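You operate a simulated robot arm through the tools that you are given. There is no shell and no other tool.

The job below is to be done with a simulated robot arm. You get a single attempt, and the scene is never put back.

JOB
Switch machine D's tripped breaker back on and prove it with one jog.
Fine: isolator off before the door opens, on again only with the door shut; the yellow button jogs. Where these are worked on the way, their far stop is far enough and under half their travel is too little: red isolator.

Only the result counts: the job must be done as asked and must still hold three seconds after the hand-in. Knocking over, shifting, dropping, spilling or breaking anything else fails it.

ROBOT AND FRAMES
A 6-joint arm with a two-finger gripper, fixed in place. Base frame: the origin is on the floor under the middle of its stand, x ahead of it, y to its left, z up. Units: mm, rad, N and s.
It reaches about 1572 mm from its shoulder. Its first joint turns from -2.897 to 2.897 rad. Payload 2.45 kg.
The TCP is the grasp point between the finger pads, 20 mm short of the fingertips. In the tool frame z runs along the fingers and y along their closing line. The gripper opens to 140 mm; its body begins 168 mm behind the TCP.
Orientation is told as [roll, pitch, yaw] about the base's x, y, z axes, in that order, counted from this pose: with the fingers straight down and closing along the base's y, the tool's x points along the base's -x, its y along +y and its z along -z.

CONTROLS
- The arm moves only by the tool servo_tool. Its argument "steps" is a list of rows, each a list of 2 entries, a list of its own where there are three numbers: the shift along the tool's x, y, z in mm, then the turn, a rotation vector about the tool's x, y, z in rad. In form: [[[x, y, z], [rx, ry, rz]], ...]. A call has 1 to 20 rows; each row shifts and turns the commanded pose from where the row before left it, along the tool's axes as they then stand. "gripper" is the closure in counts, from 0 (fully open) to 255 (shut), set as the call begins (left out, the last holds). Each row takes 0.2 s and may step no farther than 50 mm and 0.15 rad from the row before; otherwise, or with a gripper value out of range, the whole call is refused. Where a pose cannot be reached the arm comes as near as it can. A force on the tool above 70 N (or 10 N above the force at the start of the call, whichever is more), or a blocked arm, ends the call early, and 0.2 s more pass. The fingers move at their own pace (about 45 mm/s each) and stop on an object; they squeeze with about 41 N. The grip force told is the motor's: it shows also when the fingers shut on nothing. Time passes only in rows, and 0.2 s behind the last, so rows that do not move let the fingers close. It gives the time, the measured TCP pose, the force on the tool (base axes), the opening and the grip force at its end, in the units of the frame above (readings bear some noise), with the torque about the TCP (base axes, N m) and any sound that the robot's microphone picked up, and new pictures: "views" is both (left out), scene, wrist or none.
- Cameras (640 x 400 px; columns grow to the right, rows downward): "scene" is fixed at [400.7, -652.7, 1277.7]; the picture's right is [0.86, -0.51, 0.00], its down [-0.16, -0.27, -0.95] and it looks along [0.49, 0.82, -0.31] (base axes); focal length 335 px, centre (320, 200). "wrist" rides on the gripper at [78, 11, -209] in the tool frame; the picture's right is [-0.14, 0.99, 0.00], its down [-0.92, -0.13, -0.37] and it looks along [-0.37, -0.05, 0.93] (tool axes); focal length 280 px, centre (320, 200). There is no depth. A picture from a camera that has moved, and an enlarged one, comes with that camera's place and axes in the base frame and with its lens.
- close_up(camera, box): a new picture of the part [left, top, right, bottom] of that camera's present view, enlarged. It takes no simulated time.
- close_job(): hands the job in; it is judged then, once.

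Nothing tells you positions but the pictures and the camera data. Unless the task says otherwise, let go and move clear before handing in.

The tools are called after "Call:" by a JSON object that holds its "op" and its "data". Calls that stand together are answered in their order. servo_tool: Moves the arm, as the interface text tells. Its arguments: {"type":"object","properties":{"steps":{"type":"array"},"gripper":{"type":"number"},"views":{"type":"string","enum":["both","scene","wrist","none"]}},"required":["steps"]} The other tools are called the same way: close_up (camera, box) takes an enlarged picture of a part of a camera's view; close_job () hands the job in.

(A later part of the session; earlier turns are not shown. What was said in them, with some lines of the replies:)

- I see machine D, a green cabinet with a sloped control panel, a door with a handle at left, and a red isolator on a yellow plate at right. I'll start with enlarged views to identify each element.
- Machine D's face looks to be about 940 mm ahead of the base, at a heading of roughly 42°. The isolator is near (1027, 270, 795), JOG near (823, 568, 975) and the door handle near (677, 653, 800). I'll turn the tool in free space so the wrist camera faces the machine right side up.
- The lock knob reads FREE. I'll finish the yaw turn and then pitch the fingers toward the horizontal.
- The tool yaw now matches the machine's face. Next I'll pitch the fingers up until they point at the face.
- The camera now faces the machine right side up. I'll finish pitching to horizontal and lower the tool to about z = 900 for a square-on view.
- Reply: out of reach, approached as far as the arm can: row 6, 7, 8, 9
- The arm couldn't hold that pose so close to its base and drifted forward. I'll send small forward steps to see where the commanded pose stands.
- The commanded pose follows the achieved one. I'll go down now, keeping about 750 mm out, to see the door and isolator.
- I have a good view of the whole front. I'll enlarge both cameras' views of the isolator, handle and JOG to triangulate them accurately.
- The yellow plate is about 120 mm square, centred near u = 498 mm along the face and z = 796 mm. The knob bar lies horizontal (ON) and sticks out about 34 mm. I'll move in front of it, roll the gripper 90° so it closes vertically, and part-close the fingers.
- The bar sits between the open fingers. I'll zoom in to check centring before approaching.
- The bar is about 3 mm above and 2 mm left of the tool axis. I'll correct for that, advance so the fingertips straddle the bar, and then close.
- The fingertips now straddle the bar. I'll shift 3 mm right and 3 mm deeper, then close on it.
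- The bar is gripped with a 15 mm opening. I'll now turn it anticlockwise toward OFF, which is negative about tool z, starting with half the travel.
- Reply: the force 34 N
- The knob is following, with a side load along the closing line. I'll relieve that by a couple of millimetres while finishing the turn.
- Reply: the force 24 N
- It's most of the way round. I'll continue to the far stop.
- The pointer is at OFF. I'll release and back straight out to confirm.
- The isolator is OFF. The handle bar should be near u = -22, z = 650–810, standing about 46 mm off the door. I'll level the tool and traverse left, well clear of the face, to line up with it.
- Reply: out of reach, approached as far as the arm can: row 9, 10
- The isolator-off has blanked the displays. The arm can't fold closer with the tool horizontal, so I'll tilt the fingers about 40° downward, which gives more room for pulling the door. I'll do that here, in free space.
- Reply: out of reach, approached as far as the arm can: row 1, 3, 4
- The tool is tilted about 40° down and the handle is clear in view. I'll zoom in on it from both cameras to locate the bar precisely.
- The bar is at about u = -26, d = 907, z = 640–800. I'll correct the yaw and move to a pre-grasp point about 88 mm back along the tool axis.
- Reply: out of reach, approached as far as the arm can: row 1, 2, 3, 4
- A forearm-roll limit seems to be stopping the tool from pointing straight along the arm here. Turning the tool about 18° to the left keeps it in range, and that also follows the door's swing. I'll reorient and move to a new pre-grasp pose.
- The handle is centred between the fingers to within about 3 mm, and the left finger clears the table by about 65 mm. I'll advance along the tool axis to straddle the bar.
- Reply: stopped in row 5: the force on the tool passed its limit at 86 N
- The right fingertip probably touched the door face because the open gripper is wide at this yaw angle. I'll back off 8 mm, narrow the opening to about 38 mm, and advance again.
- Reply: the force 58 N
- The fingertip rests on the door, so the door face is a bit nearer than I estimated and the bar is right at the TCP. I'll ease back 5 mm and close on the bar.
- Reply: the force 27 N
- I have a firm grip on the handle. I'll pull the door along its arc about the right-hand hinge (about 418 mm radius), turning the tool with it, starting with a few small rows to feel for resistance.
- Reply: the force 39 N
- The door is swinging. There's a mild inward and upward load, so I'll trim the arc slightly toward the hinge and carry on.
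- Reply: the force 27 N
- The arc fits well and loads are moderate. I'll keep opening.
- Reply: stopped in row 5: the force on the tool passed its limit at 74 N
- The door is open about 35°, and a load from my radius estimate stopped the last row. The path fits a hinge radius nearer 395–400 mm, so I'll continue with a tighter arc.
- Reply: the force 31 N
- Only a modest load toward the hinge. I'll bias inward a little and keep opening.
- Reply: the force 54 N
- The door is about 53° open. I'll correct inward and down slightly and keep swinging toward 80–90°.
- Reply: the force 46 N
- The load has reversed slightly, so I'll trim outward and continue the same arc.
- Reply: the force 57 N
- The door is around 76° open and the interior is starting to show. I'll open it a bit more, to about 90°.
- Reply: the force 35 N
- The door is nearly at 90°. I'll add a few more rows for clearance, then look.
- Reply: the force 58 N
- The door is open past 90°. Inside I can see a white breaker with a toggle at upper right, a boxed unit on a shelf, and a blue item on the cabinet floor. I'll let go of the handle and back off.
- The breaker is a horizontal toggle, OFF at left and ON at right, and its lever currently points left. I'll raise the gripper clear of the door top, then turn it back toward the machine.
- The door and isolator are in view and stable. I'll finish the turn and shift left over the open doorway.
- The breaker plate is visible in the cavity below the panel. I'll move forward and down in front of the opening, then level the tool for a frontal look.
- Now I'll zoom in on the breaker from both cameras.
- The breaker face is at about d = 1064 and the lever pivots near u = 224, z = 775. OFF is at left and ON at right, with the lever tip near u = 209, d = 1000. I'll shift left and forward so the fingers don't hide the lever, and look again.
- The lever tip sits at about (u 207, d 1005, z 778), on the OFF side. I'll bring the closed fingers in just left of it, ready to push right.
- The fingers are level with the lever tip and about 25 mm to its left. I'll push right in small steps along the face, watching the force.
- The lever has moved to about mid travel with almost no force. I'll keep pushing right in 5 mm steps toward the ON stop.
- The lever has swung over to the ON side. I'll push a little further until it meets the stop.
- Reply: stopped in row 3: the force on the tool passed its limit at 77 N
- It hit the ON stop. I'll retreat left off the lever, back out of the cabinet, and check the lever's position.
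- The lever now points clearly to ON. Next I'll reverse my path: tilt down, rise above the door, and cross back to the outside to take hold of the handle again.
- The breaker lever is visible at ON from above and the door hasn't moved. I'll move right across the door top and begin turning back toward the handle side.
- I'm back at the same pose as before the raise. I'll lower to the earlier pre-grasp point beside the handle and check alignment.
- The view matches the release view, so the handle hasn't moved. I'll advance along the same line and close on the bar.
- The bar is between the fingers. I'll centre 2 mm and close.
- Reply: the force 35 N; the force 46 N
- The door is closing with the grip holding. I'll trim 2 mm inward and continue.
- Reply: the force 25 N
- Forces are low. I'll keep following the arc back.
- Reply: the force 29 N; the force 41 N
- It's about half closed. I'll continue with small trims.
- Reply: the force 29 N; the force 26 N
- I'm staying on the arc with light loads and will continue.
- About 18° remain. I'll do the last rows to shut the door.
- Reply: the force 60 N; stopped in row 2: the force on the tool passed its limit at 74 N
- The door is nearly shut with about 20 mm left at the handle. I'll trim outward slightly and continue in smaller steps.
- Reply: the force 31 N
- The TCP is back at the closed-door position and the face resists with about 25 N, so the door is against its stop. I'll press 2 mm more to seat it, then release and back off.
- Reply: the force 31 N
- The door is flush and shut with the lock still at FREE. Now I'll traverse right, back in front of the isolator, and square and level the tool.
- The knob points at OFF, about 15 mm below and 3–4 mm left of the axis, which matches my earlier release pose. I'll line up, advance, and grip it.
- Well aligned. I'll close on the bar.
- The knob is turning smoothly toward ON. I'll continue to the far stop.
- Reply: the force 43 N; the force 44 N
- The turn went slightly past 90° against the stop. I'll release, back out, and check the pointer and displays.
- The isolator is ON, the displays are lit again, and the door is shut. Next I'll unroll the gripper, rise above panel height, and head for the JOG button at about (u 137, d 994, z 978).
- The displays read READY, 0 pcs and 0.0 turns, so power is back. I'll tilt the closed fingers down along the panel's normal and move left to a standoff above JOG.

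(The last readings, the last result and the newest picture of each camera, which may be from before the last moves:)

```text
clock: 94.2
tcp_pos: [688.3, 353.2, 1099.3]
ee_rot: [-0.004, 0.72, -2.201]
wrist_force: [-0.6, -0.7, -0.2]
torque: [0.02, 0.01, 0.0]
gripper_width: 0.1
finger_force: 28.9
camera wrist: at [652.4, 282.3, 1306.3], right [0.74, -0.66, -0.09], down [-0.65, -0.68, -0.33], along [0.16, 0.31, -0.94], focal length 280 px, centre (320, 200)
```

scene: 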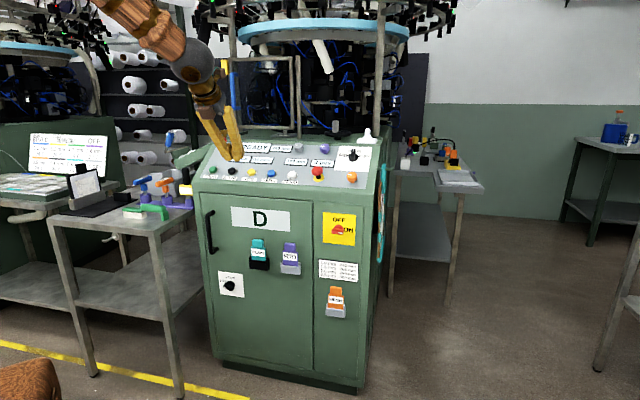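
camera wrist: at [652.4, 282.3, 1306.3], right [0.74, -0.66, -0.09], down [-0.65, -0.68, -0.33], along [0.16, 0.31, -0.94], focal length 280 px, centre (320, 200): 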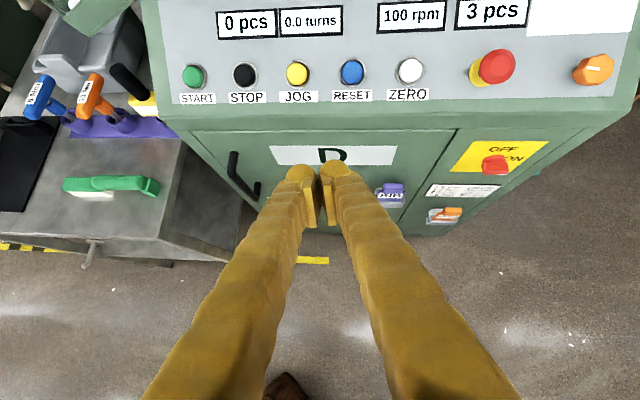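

JOG now triangulates more precisely to about (u 146, d 973, z 983). I'll move to a standoff 60 mm short of it along the tool axis and check alignment.

Call:
{"op": "servo_tool", "data": {"steps": [[[20, -3.2, 32.5], [0, 0, 0]], [[20, -3.2, 32.5], [0, 0, 0]], [[20, -3.2, 32.5], [0, 0, 0]], [[20, -3.2, 32.5], [0, 0, 0]], [[20, -3.2, 32.5], [0, 0, 0]]], "views": "both"}}

Call:
{"op": "close_up", "data": {"camera": "wrist", "box": [240, 90, 400, 230]}}

Call:
{"op": "close_up", "data": {"camera": "scene", "box": [200, 120, 320, 200]}}

```text
clock: 95.5
tcp_pos: [782.8, 509.3, 1044.0]
ee_rot: [-0.005, 0.723, -2.199]
wrist_force: [-0.6, 0.0, -0.4]
torque: [-0.04, -0.01, -0.02]
gripper_width: 0.0
finger_force: 29.4
camera wrist: at [745.4, 438.1, 1250.5], right [0.74, -0.66, -0.09], down [-0.65, -0.68, -0.33], along [0.16, 0.31, -0.94], focal length 280 px, centre (320, 200)
```

scene: 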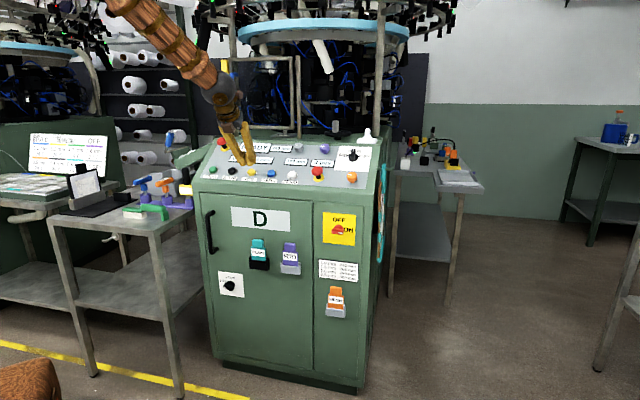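
wrist: 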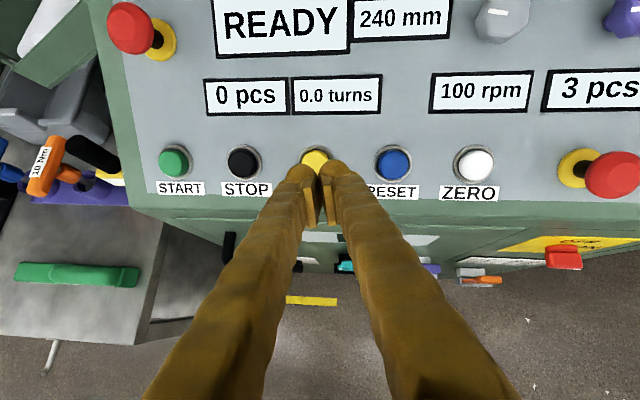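

```text
2.86 times, centred on (320, 160) of wrist
camera zoom: at [745.4, 438.1, 1250.5], right [0.74, -0.66, -0.09], down [-0.65, -0.68, -0.33], along [0.16, 0.31, -0.94], focal length 801 px, centre (320, 314)
```

zoom: 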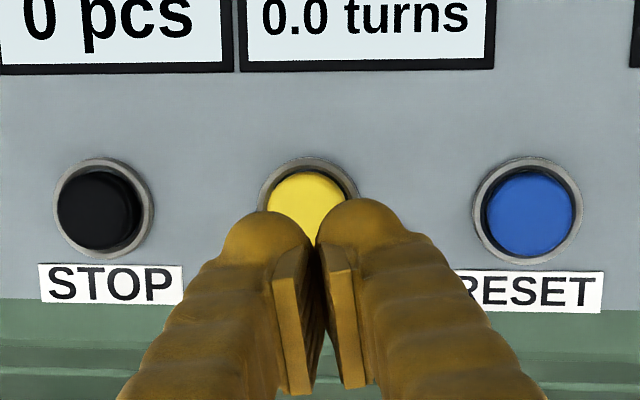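

```text
5.00 times, centred on (260, 160) of scene
camera zoom: at [400.7, -652.7, 1277.7], right [0.86, -0.51, 0.0], down [-0.16, -0.27, -0.95], along [0.49, 0.82, -0.31], focal length 1677 px, centre (620, 400)
```

zoom: 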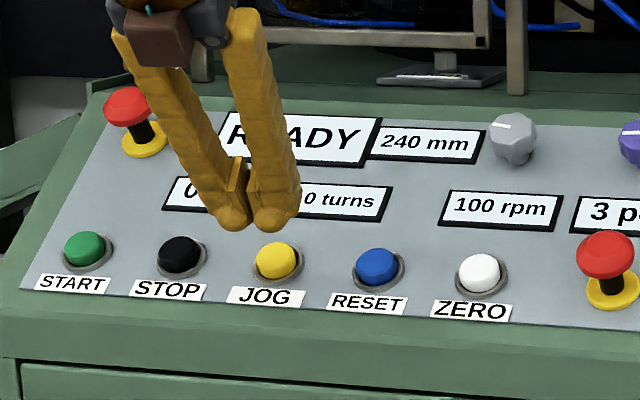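

I'm roughly aligned: the button is about 4 mm left and 6 mm above my axis, and the neighbouring buttons have ample clearance. I'll correct and close to about 12 mm.

Call:
{"op": "servo_tool", "data": {"steps": [[[6.2, -4, 16], [0, 0, 0]], [[0, 0, 16], [0, 0, 0]], [[0, 0, 14], [0, 0, 0]]], "views": "both"}}

Call:
{"op": "close_up", "data": {"camera": "wrist", "box": [240, 90, 400, 230]}}

Call:
{"op": "close_up", "data": {"camera": "scene", "box": [215, 140, 295, 190]}}

```text
clock: 96.2
tcp_pos: [799.2, 542.4, 1014.4]
ee_rot: [-0.006, 0.723, -2.2]
wrist_force: [0.5, 0.9, 0.3]
torque: [-0.02, 0.02, 0.0]
gripper_width: 0.0
finger_force: 29.1
camera wrist: at [764.0, 470.7, 1220.7], right [0.74, -0.66, -0.09], down [-0.65, -0.68, -0.33], along [0.16, 0.31, -0.94], focal length 280 px, centre (320, 200)
```

scene: 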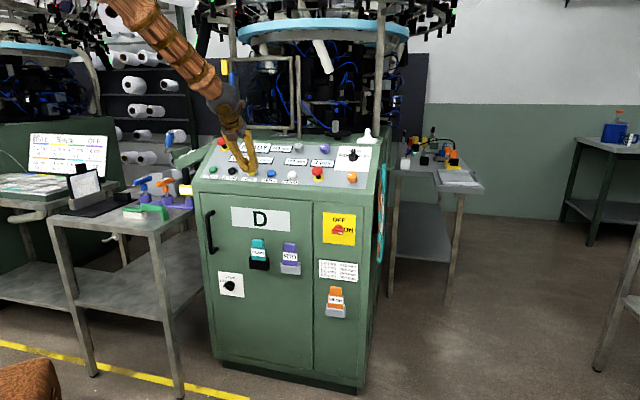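
wrist: 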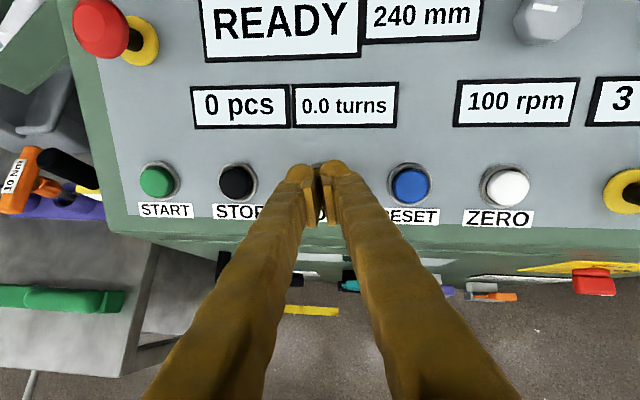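

```text
2.86 times, centred on (320, 160) of wrist
camera zoom: at [764.0, 470.7, 1220.7], right [0.74, -0.66, -0.09], down [-0.65, -0.68, -0.33], along [0.16, 0.31, -0.94], focal length 801 px, centre (320, 314)
```

zoom: 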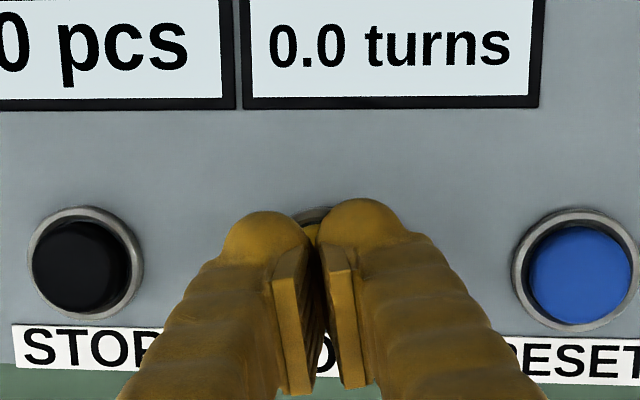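

```text
8.00 times, centred on (255, 165) of scene
camera zoom: at [400.7, -652.7, 1277.7], right [0.86, -0.51, 0.0], down [-0.16, -0.27, -0.95], along [0.49, 0.82, -0.31], focal length 2683 px, centre (840, 480)
```

zoom: 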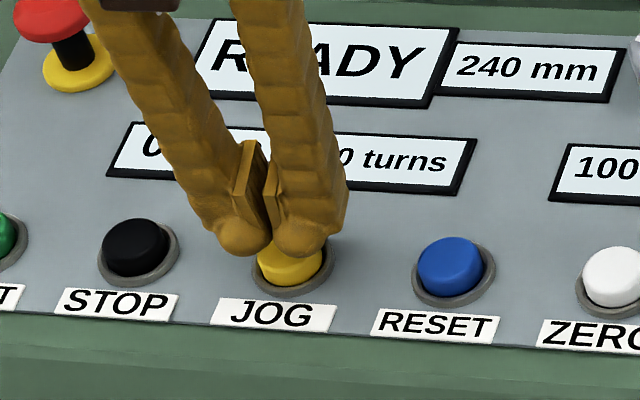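

The fingertips are just above JOG and aligned to within a few millimetres. I'll shift 2 mm right and down and approach in small steps until contact.

Call:
{"op": "servo_tool", "data": {"steps": [[[-2, 2, 4], [0, 0, 0]], [[0, 0, 4], [0, 0, 0]]], "views": "none"}}

Call:
{"op": "close_up", "data": {"camera": "scene", "box": [215, 140, 295, 190]}}

Call:
{"op": "close_up", "data": {"camera": "wrist", "box": [240, 90, 400, 230]}}

```text
clock: 96.8
tcp_pos: [804.6, 543.2, 1006.9]
ee_rot: [-0.005, 0.722, -2.201]
wrist_force: [1.4, -0.2, 0.1]
torque: [-0.01, 0.0, 0.03]
gripper_width: 0.3
finger_force: 29.3
```

```text
8.00 times, centred on (255, 165) of scene
camera zoom: at [400.7, -652.7, 1277.7], right [0.86, -0.51, 0.0], down [-0.16, -0.27, -0.95], along [0.49, 0.82, -0.31], focal length 2683 px, centre (840, 480)
```

zoom: 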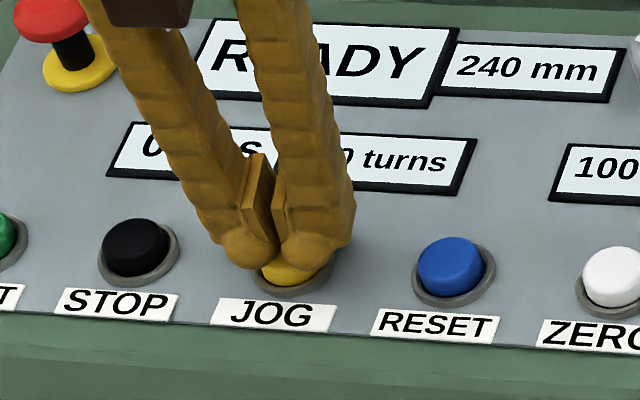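

```text
2.86 times, centred on (320, 160) of wrist
camera zoom: at [767.7, 471.9, 1213.8], right [0.74, -0.66, -0.09], down [-0.65, -0.68, -0.33], along [0.16, 0.31, -0.94], focal length 801 px, centre (320, 314)
```

zoom: 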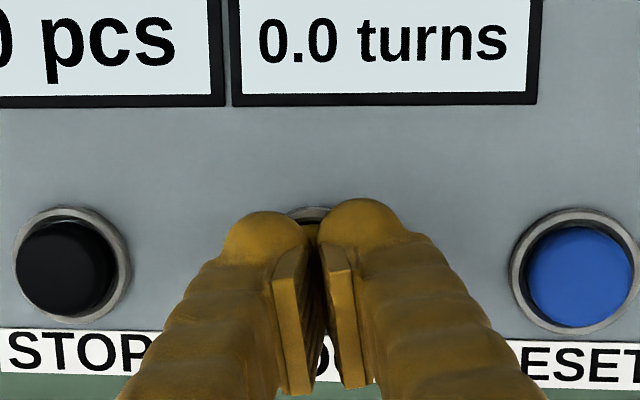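

The tips are over the yellow button. I'll press in 3 mm steps and watch the force and sound.

Call:
{"op": "servo_tool", "data": {"steps": [[[0, 0, 3], [0, 0, 0]], [[0, 0, 3], [0, 0, 0]]], "views": "none"}}

```text
clock: 97.5
tcp_pos: [806.4, 547.3, 1002.4]
ee_rot: [-0.003, 0.721, -2.201]
wrist_force: [-0.4, -1.1, 0.2]
torque: [-0.01, 0.01, 0.0]
gripper_width: 0.0
finger_force: 29.4
```

Call:
{"op": "servo_tool", "data": {"steps": [[[0, 0, 3], [0, 0, 0]], [[0, 0, 3], [0, 0, 0]]], "views": "none"}}

Call:
{"op": "close_up", "data": {"camera": "scene", "box": [215, 140, 295, 190]}}

```text
clock: 98.0
tcp_pos: [807.9, 549.8, 998.0]
ee_rot: [-0.003, 0.722, -2.202]
wrist_force: [-10.8, -16.8, 10.6]
torque: [-0.37, 0.11, -0.21]
gripper_width: 0.0
finger_force: 29.2
heard: click
```

```text
8.00 times, centred on (255, 165) of scene
camera zoom: at [400.7, -652.7, 1277.7], right [0.86, -0.51, 0.0], down [-0.16, -0.27, -0.95], along [0.49, 0.82, -0.31], focal length 2683 px, centre (840, 480)
```

zoom: 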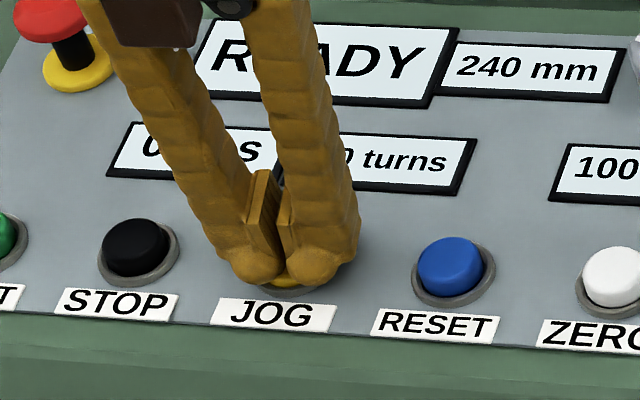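

I heard a click with about 22 N on the button. I'll read the displays before deciding anything.

Call:
{"op": "close_up", "data": {"camera": "wrist", "box": [150, 0, 640, 220]}}

Call:
{"op": "close_up", "data": {"camera": "scene", "box": [195, 125, 385, 195]}}

```text
1.31 times, centred on (395, 110) of wrist
camera zoom: at [772.0, 478.2, 1204.8], right [0.74, -0.66, -0.09], down [-0.65, -0.68, -0.33], along [0.16, 0.31, -0.94], focal length 366 px, centre (222, 318)
```

zoom: 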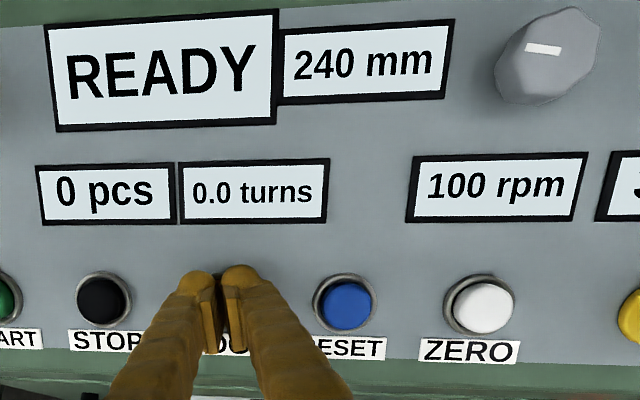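

```text
3.37 times, centred on (290, 160) of scene
camera zoom: at [400.7, -652.7, 1277.7], right [0.86, -0.51, 0.0], down [-0.16, -0.27, -0.95], along [0.49, 0.82, -0.31], focal length 1130 px, centre (421, 335)
```

zoom: 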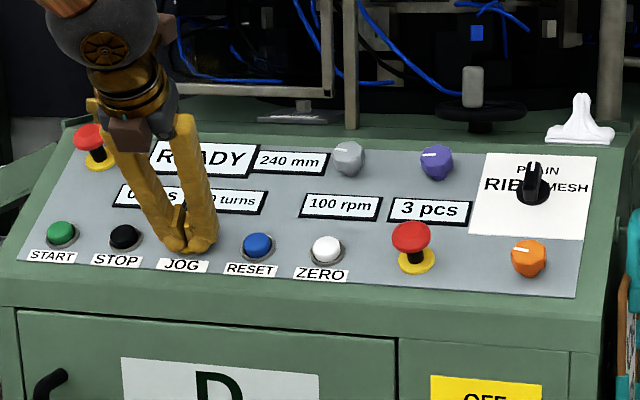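

The display still shows 0.0 turns at the instant of the click. I'll hold still for a moment so time passes, and look again.

Call:
{"op": "servo_tool", "data": {"steps": [[[0, 0, 0], [0, 0, 0]], [[0, 0, 0], [0, 0, 0]]], "views": "both"}}

Call:
{"op": "close_up", "data": {"camera": "wrist", "box": [150, 0, 640, 220]}}

```text
clock: 98.7
tcp_pos: [808.3, 550.0, 998.8]
ee_rot: [-0.003, 0.719, -2.203]
wrist_force: [-8.9, -18.7, 11.9]
torque: [-0.45, 0.1, -0.19]
gripper_width: 0.0
finger_force: 29.8
camera wrist: at [772.1, 478.4, 1204.8], right [0.74, -0.66, -0.09], down [-0.65, -0.68, -0.33], along [0.16, 0.31, -0.94], focal length 280 px, centre (320, 200)
```

scene: 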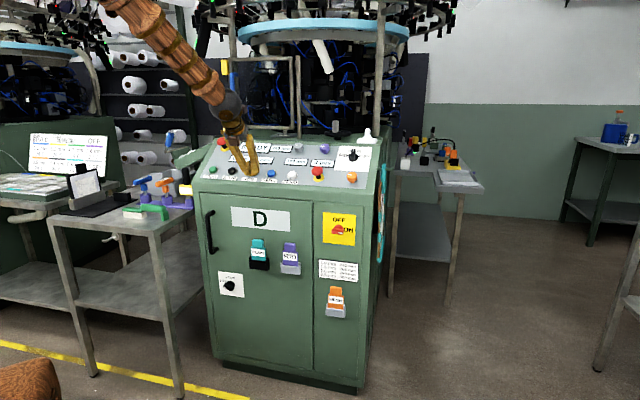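
wrist: 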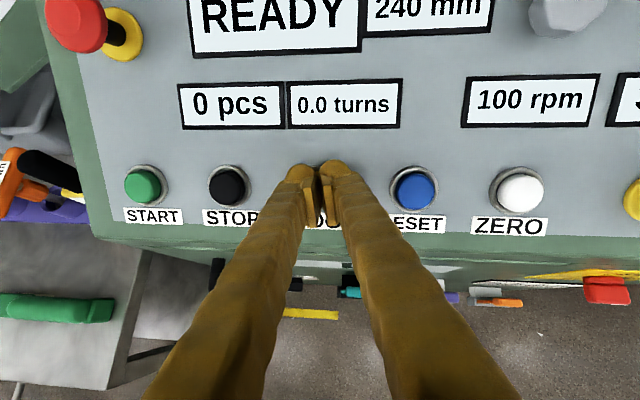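

```text
1.31 times, centred on (395, 110) of wrist
camera zoom: at [772.1, 478.4, 1204.8], right [0.74, -0.66, -0.09], down [-0.65, -0.68, -0.33], along [0.16, 0.31, -0.94], focal length 366 px, centre (222, 318)
```

zoom: 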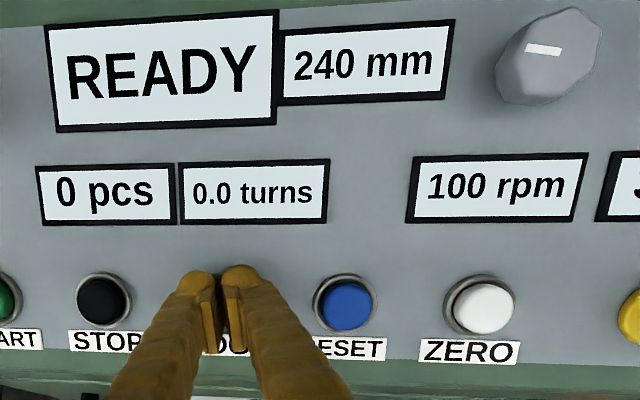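

Nothing has changed yet. While still holding the same press, I'll push 2 mm deeper to be sure the button is fully down; that's not a second press.

Call:
{"op": "servo_tool", "data": {"steps": [[[0, 0, 2], [0, 0, 0]], [[0, 0, 0], [0, 0, 0]]], "views": "none"}}

Call:
{"op": "close_up", "data": {"camera": "wrist", "box": [150, 0, 640, 220]}}

Call:
{"op": "close_up", "data": {"camera": "scene", "box": [215, 140, 295, 190]}}

```text
clock: 99.2
tcp_pos: [809.7, 550.3, 997.1]
ee_rot: [-0.002, 0.722, -2.202]
wrist_force: [-15.9, -32.5, 23.0]
torque: [-0.8, 0.15, -0.33]
gripper_width: 0.0
finger_force: 29.5
```

```text
1.31 times, centred on (395, 110) of wrist
camera zoom: at [772.7, 479.3, 1203.4], right [0.74, -0.66, -0.09], down [-0.65, -0.68, -0.33], along [0.16, 0.31, -0.94], focal length 366 px, centre (222, 318)
```

zoom: 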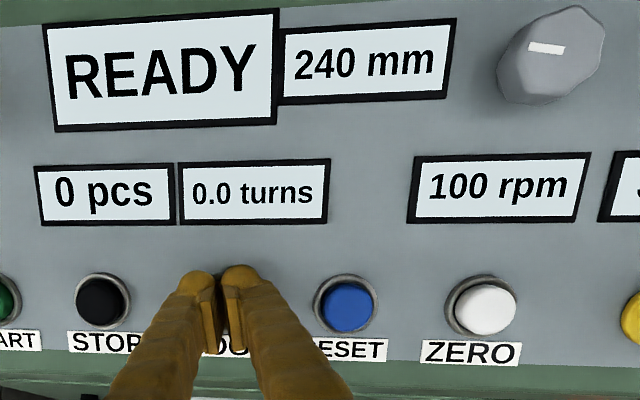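

```text
8.00 times, centred on (255, 165) of scene
camera zoom: at [400.7, -652.7, 1277.7], right [0.86, -0.51, 0.0], down [-0.16, -0.27, -0.95], along [0.49, 0.82, -0.31], focal length 2683 px, centre (840, 480)
```

zoom: 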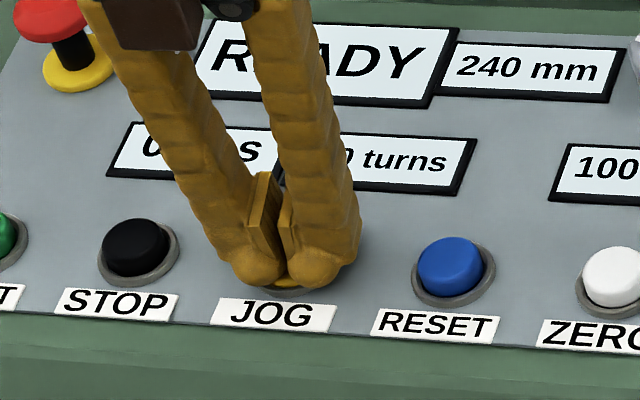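

The button is fully down. I'll release it cleanly by backing straight off along the tool axis, then look at the displays and the machine.

Call:
{"op": "servo_tool", "data": {"steps": [[[0, 0, -12], [0, 0, 0]], [[0, 0, -25], [0, 0, 0]], [[0, 0, -40], [0, 0, 0]]], "views": "both"}}

Call:
{"op": "close_up", "data": {"camera": "wrist", "box": [150, 0, 640, 240]}}

Call:
{"op": "close_up", "data": {"camera": "scene", "box": [190, 0, 460, 200]}}

```text
clock: 100.0
tcp_pos: [780.1, 509.6, 1053.8]
ee_rot: [-0.005, 0.721, -2.199]
wrist_force: [-0.2, -0.1, 0.2]
torque: [0.0, -0.02, -0.02]
gripper_width: 0.0
finger_force: 29.2
camera wrist: at [743.6, 438.5, 1261.3], right [0.74, -0.66, -0.09], down [-0.65, -0.68, -0.33], along [0.15, 0.31, -0.94], focal length 280 px, centre (320, 200)
```

scene: 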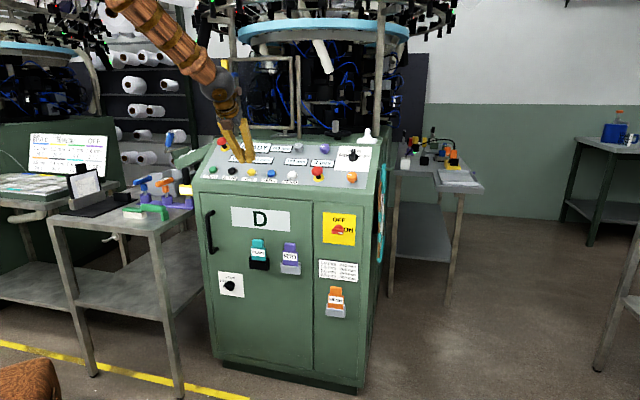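
wrist: 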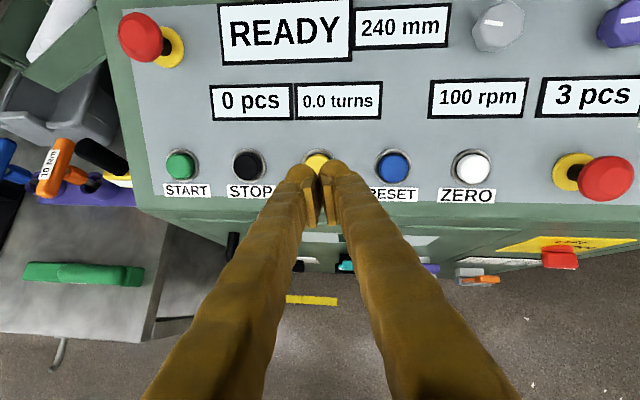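

```text
1.31 times, centred on (395, 120) of wrist
camera zoom: at [743.6, 438.5, 1261.3], right [0.74, -0.66, -0.09], down [-0.65, -0.68, -0.33], along [0.15, 0.31, -0.94], focal length 366 px, centre (222, 304)
```

zoom: 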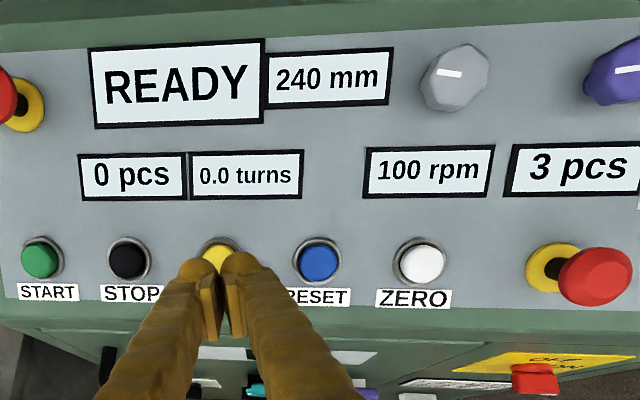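

```text
2.00 times, centred on (325, 100) of scene
camera zoom: at [400.7, -652.7, 1277.7], right [0.86, -0.51, 0.0], down [-0.16, -0.27, -0.95], along [0.49, 0.82, -0.31], focal length 671 px, centre (310, 400)
```

zoom: 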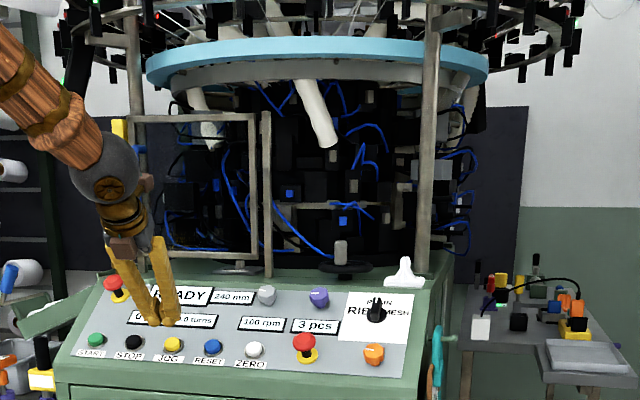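

The display still shows 0.0 turns. I'll back away a little more and let a second pass, to see whether anything updates or the machine moves.

Call:
{"op": "servo_tool", "data": {"steps": [[[0, 0, -40], [0, 0, 0]], [[0, 0, -40], [0, 0, 0]], [[0, 0, 0], [0, 0, 0]], [[0, 0, 0], [0, 0, 0]], [[0, 0, 0], [0, 0, 0]]], "views": "both"}}

Call:
{"op": "close_up", "data": {"camera": "wrist", "box": [150, 0, 640, 240]}}

Call:
{"op": "close_up", "data": {"camera": "scene", "box": [190, 0, 460, 200]}}

Call:
{"op": "close_up", "data": {"camera": "scene", "box": [300, 200, 380, 250]}}

```text
clock: 101.2
tcp_pos: [750.7, 464.9, 1112.7]
ee_rot: [-0.005, 0.721, -2.2]
wrist_force: [0.0, 0.4, 0.0]
torque: [0.0, -0.03, 0.02]
gripper_width: 0.0
finger_force: 29.1
camera wrist: at [714.1, 395.4, 1320.2], right [0.74, -0.66, -0.09], down [-0.65, -0.68, -0.33], along [0.16, 0.31, -0.94], focal length 280 px, centre (320, 200)
```

scene: 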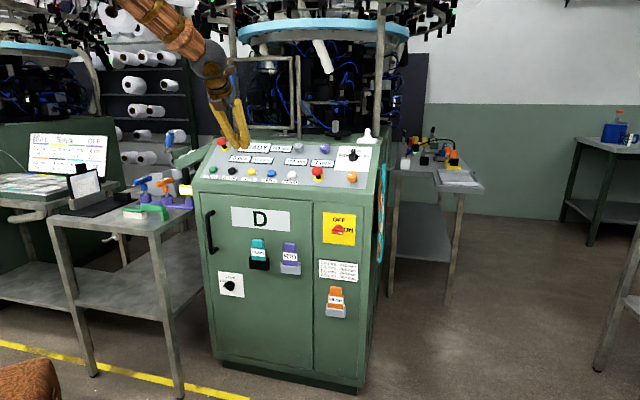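
wrist: 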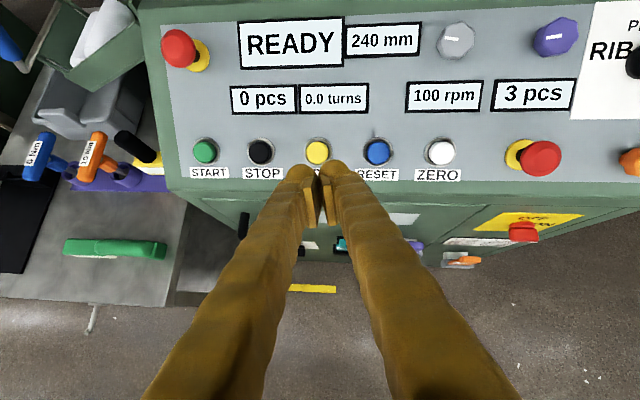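

```text
1.31 times, centred on (395, 120) of wrist
camera zoom: at [714.1, 395.4, 1320.2], right [0.74, -0.66, -0.09], down [-0.65, -0.68, -0.33], along [0.16, 0.31, -0.94], focal length 366 px, centre (222, 304)
```

zoom: 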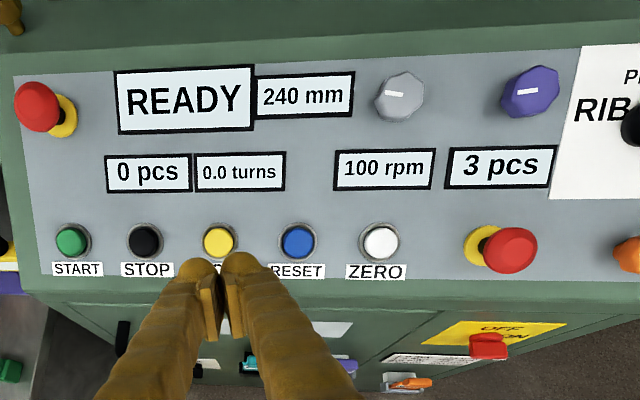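

```text
2.00 times, centred on (325, 100) of scene
camera zoom: at [400.7, -652.7, 1277.7], right [0.86, -0.51, 0.0], down [-0.16, -0.27, -0.95], along [0.49, 0.82, -0.31], focal length 671 px, centre (310, 400)
```

zoom: 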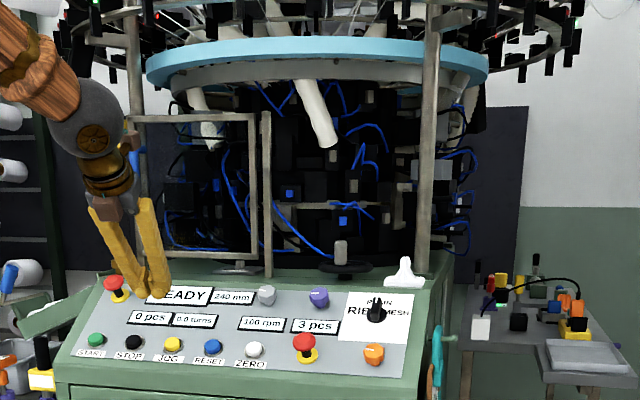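

```text
8.00 times, centred on (340, 225) of scene
camera zoom: at [400.7, -652.7, 1277.7], right [0.86, -0.51, 0.0], down [-0.16, -0.27, -0.95], along [0.49, 0.82, -0.31], focal length 2683 px, centre (160, 0)
```

zoom: 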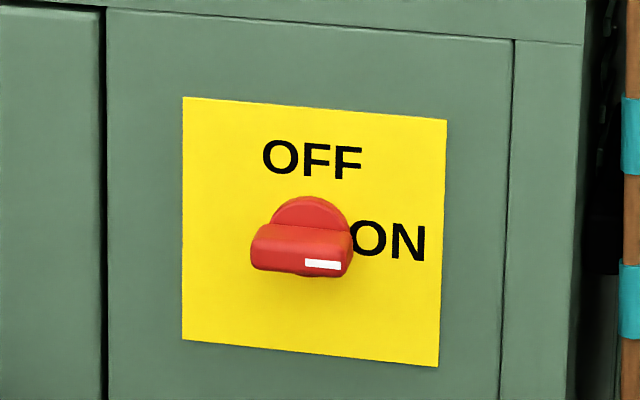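

The panel shows no change, the isolator is ON and the door is shut. I'll take the same close-up as at the start, to compare moving parts such as the handwheel for evidence of a jog.

Call:
{"op": "close_up", "data": {"camera": "scene", "box": [190, 120, 400, 250]}}

Call:
{"op": "close_up", "data": {"camera": "scene", "box": [300, 100, 380, 160]}}

Call:
{"op": "close_up", "data": {"camera": "scene", "box": [190, 0, 330, 90]}}

Call:
{"op": "close_up", "data": {"camera": "scene", "box": [320, 0, 460, 90]}}

```text
3.05 times, centred on (295, 185) of scene
camera zoom: at [400.7, -652.7, 1277.7], right [0.86, -0.51, 0.0], down [-0.16, -0.27, -0.95], along [0.49, 0.82, -0.31], focal length 1022 px, centre (396, 246)
```

zoom: 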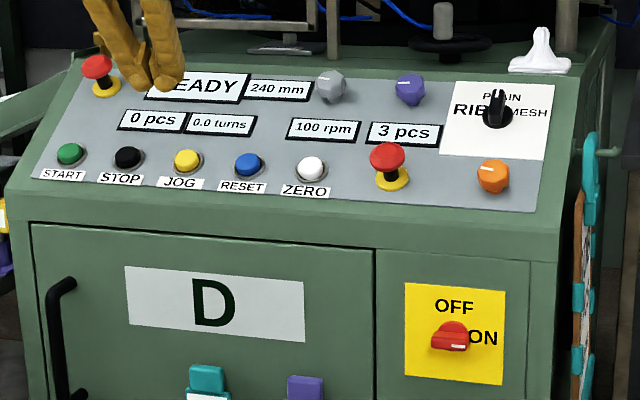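

```text
6.67 times, centred on (340, 130) of scene
camera zoom: at [400.7, -652.7, 1277.7], right [0.86, -0.51, 0.0], down [-0.16, -0.27, -0.95], along [0.49, 0.82, -0.31], focal length 2236 px, centre (187, 667)
```

zoom: 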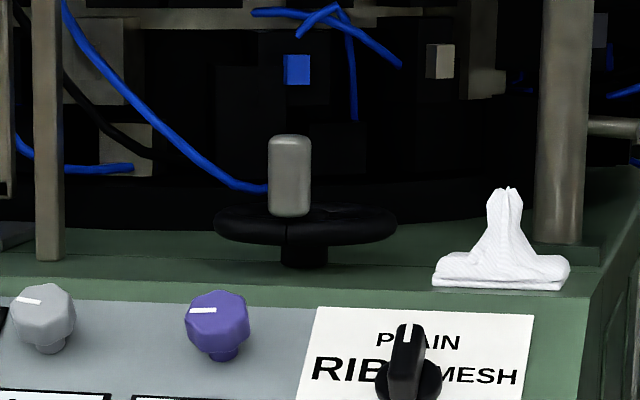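

```text
4.44 times, centred on (260, 45) of scene
camera zoom: at [400.7, -652.7, 1277.7], right [0.86, -0.51, 0.0], down [-0.16, -0.27, -0.95], along [0.49, 0.82, -0.31], focal length 1491 px, centre (587, 889)
```

zoom: 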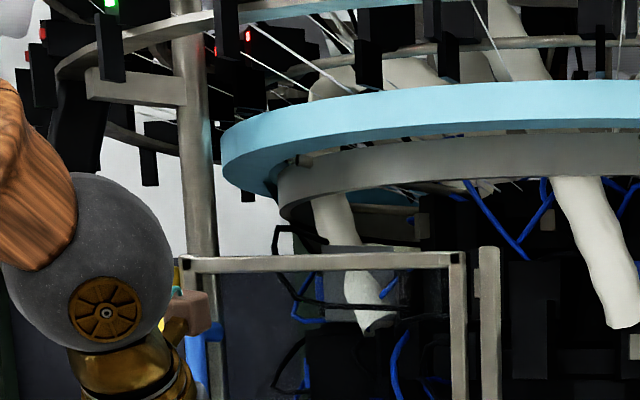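

```text
4.44 times, centred on (390, 45) of scene
camera zoom: at [400.7, -652.7, 1277.7], right [0.86, -0.51, 0.0], down [-0.16, -0.27, -0.95], along [0.49, 0.82, -0.31], focal length 1491 px, centre (9, 889)
```

zoom: 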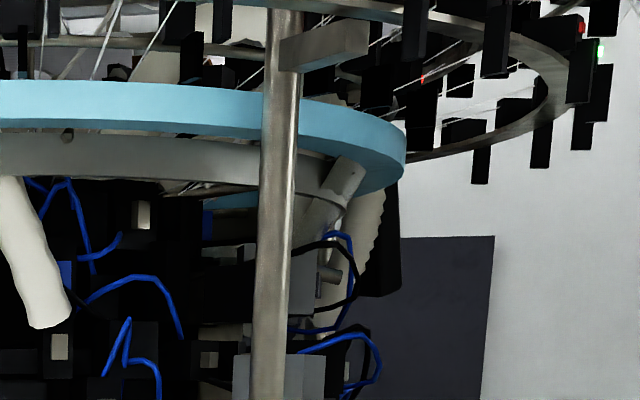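

Nothing distinguishable has moved in the fixed view. I'll move clear along the path I came by, to the exact wrist-camera pose I had before the press (clock 91.0), and compare that view.

Call:
{"op": "servo_tool", "data": {"steps": [[[-34.8, 5.1, -24.6], [0, 0, 0]], [[-34.8, 5.1, -24.6], [0, 0, 0]], [[-34.8, 5.1, -24.6], [0, 0, 0]], [[0, 42, 0], [0, 0, 0]], [[0, 42, 0], [0, 0, 0]], [[0, 42, 0], [0, 0, 0]], [[0, 42, 0], [0, 0, 0]], [[0, 42, 0], [0, 0, 0]], [[0, 42, 0], [0, 0, 0]], [[0, 42, 0], [0, 0, 0]], [[0, 0, 0], [-0.066, 0, 0.0751]], [[0, 0, 0], [-0.066, 0, 0.0751]], [[0, 0, 0], [0, 0.1417, 0]], [[0, 0, 0], [0, 0.1417, 0]], [[0, 0, 0], [0, 0.1417, 0]], [[0, 0, 0], [0, 0.1417, 0]], [[0, 0, 0], [0, 0.1417, 0]], [[0, 0, 0], [0, 0.1417, 0]]], "views": "both"}}

Call:
{"op": "close_up", "data": {"camera": "wrist", "box": [0, 150, 300, 300]}}

```text
clock: 105.0
tcp_pos: [925.8, 182.7, 1098.9]
ee_rot: [-2.414, 1.567, 1.47]
wrist_force: [-0.3, 0.0, 0.0]
torque: [-0.06, 0.06, -0.01]
gripper_width: 0.0
finger_force: 29.4
camera wrist: at [778.5, 32.2, 1175.5], right [0.67, -0.73, -0.14], down [-0.36, -0.15, -0.92], along [0.65, 0.67, -0.36], focal length 280 px, centre (320, 200)
```

scene: 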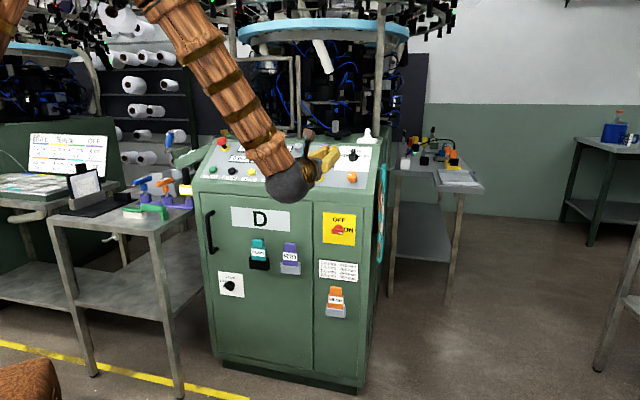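
wrist: 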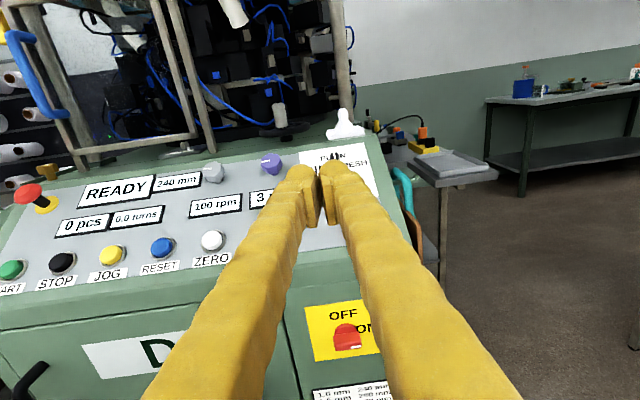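

```text
2.13 times, centred on (150, 225) of wrist
camera zoom: at [778.5, 32.2, 1175.5], right [0.67, -0.73, -0.14], down [-0.36, -0.15, -0.92], along [0.65, 0.67, -0.36], focal length 598 px, centre (683, 147)
```

zoom: 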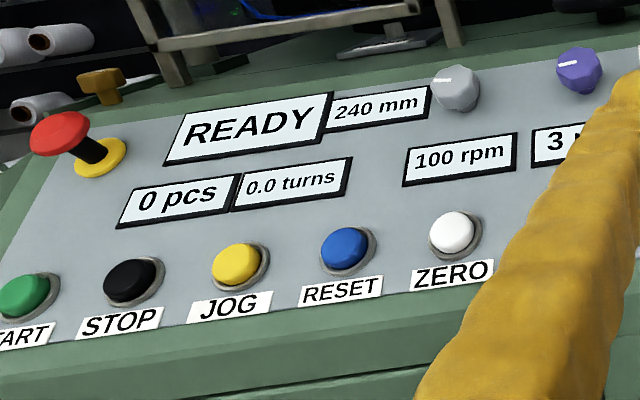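

The pre- and post-press views match apart from my 3 mm pose difference. The panel reads READY and is powered, and the JOG press registered with a clear click while the breaker was on, the door shut and the isolator on. A last look at the door and isolator before handing in.

Call:
{"op": "servo_tool", "data": {"steps": [[[10, 0, -30], [0, 0, 0]], [[0, 0, -20], [0, 0, 0]]], "views": "both"}}

Call:
{"op": "close_up", "data": {"camera": "scene", "box": [190, 180, 390, 310]}}

```text
clock: 105.7
tcp_pos: [889.0, 147.1, 1108.8]
ee_rot: [-1.755, 1.567, 2.128]
wrist_force: [0.1, -0.7, 0.1]
torque: [0.01, 0.0, 0.01]
gripper_width: 0.0
finger_force: 29.6
camera wrist: at [743.1, -2.3, 1184.7], right [0.67, -0.73, -0.14], down [-0.36, -0.15, -0.92], along [0.65, 0.67, -0.36], focal length 280 px, centre (320, 200)
```

scene: 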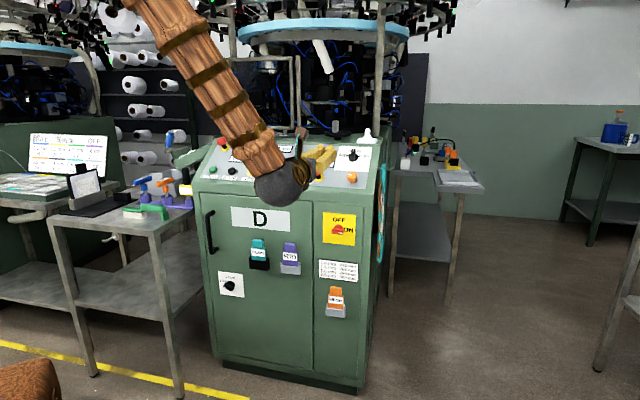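
wrist: 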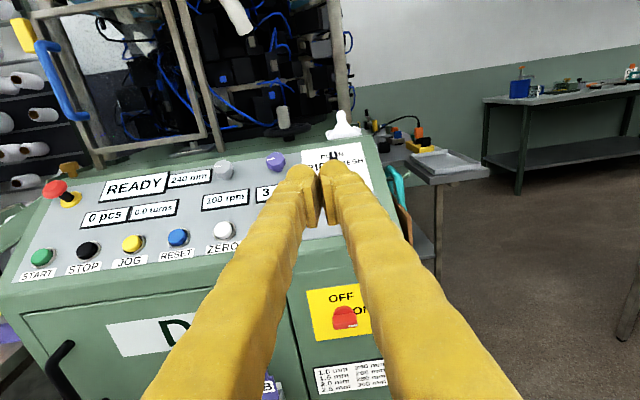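

```text
3.08 times, centred on (290, 245) of scene
camera zoom: at [400.7, -652.7, 1277.7], right [0.86, -0.51, 0.0], down [-0.16, -0.27, -0.95], along [0.49, 0.82, -0.31], focal length 1032 px, centre (412, 62)
```

zoom: 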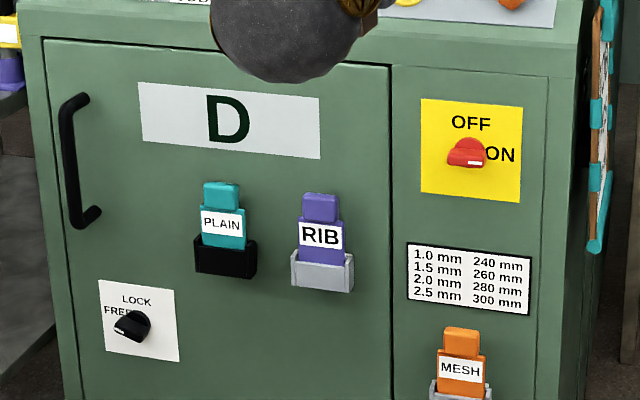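

The door is flush and shut, the isolator is at ON, the panel is lit at READY, the breaker was left at ON, and JOG was pressed once with a click. The arm is clear, so I'm handing in.

Call:
{"op": "close_job", "data": {}}

```text
The job is handed in.
```

I switched machine D's breaker back on and pressed JOG once. I can't confirm that the machine actually turned.

- **Isolator and door:** I turned the isolator off before opening the door. I turned it back on only after the door was shut and flush.
- **Breaker:** I pushed the lever from OFF to its ON stop, and it stayed at ON when I backed away.
- **Jog:** The button went fully down and clicked. The panel stayed at READY with 0.0 turns during and after the press. I saw nothing on the machine move in the views before and after.
- **Why I didn't press again:** You asked for one jog. The click suggested the first press had registered, and a second press could have counted as a second jog.
- **Contact forces:** A few moves reached 74 to 86 N and stopped automatically. These were a fingertip on the door face, moments while swinging the door, and the breaker stop. I saw no damage and nothing else moved.

The displays are lit, and the arm was clear of the machine when I handed in.
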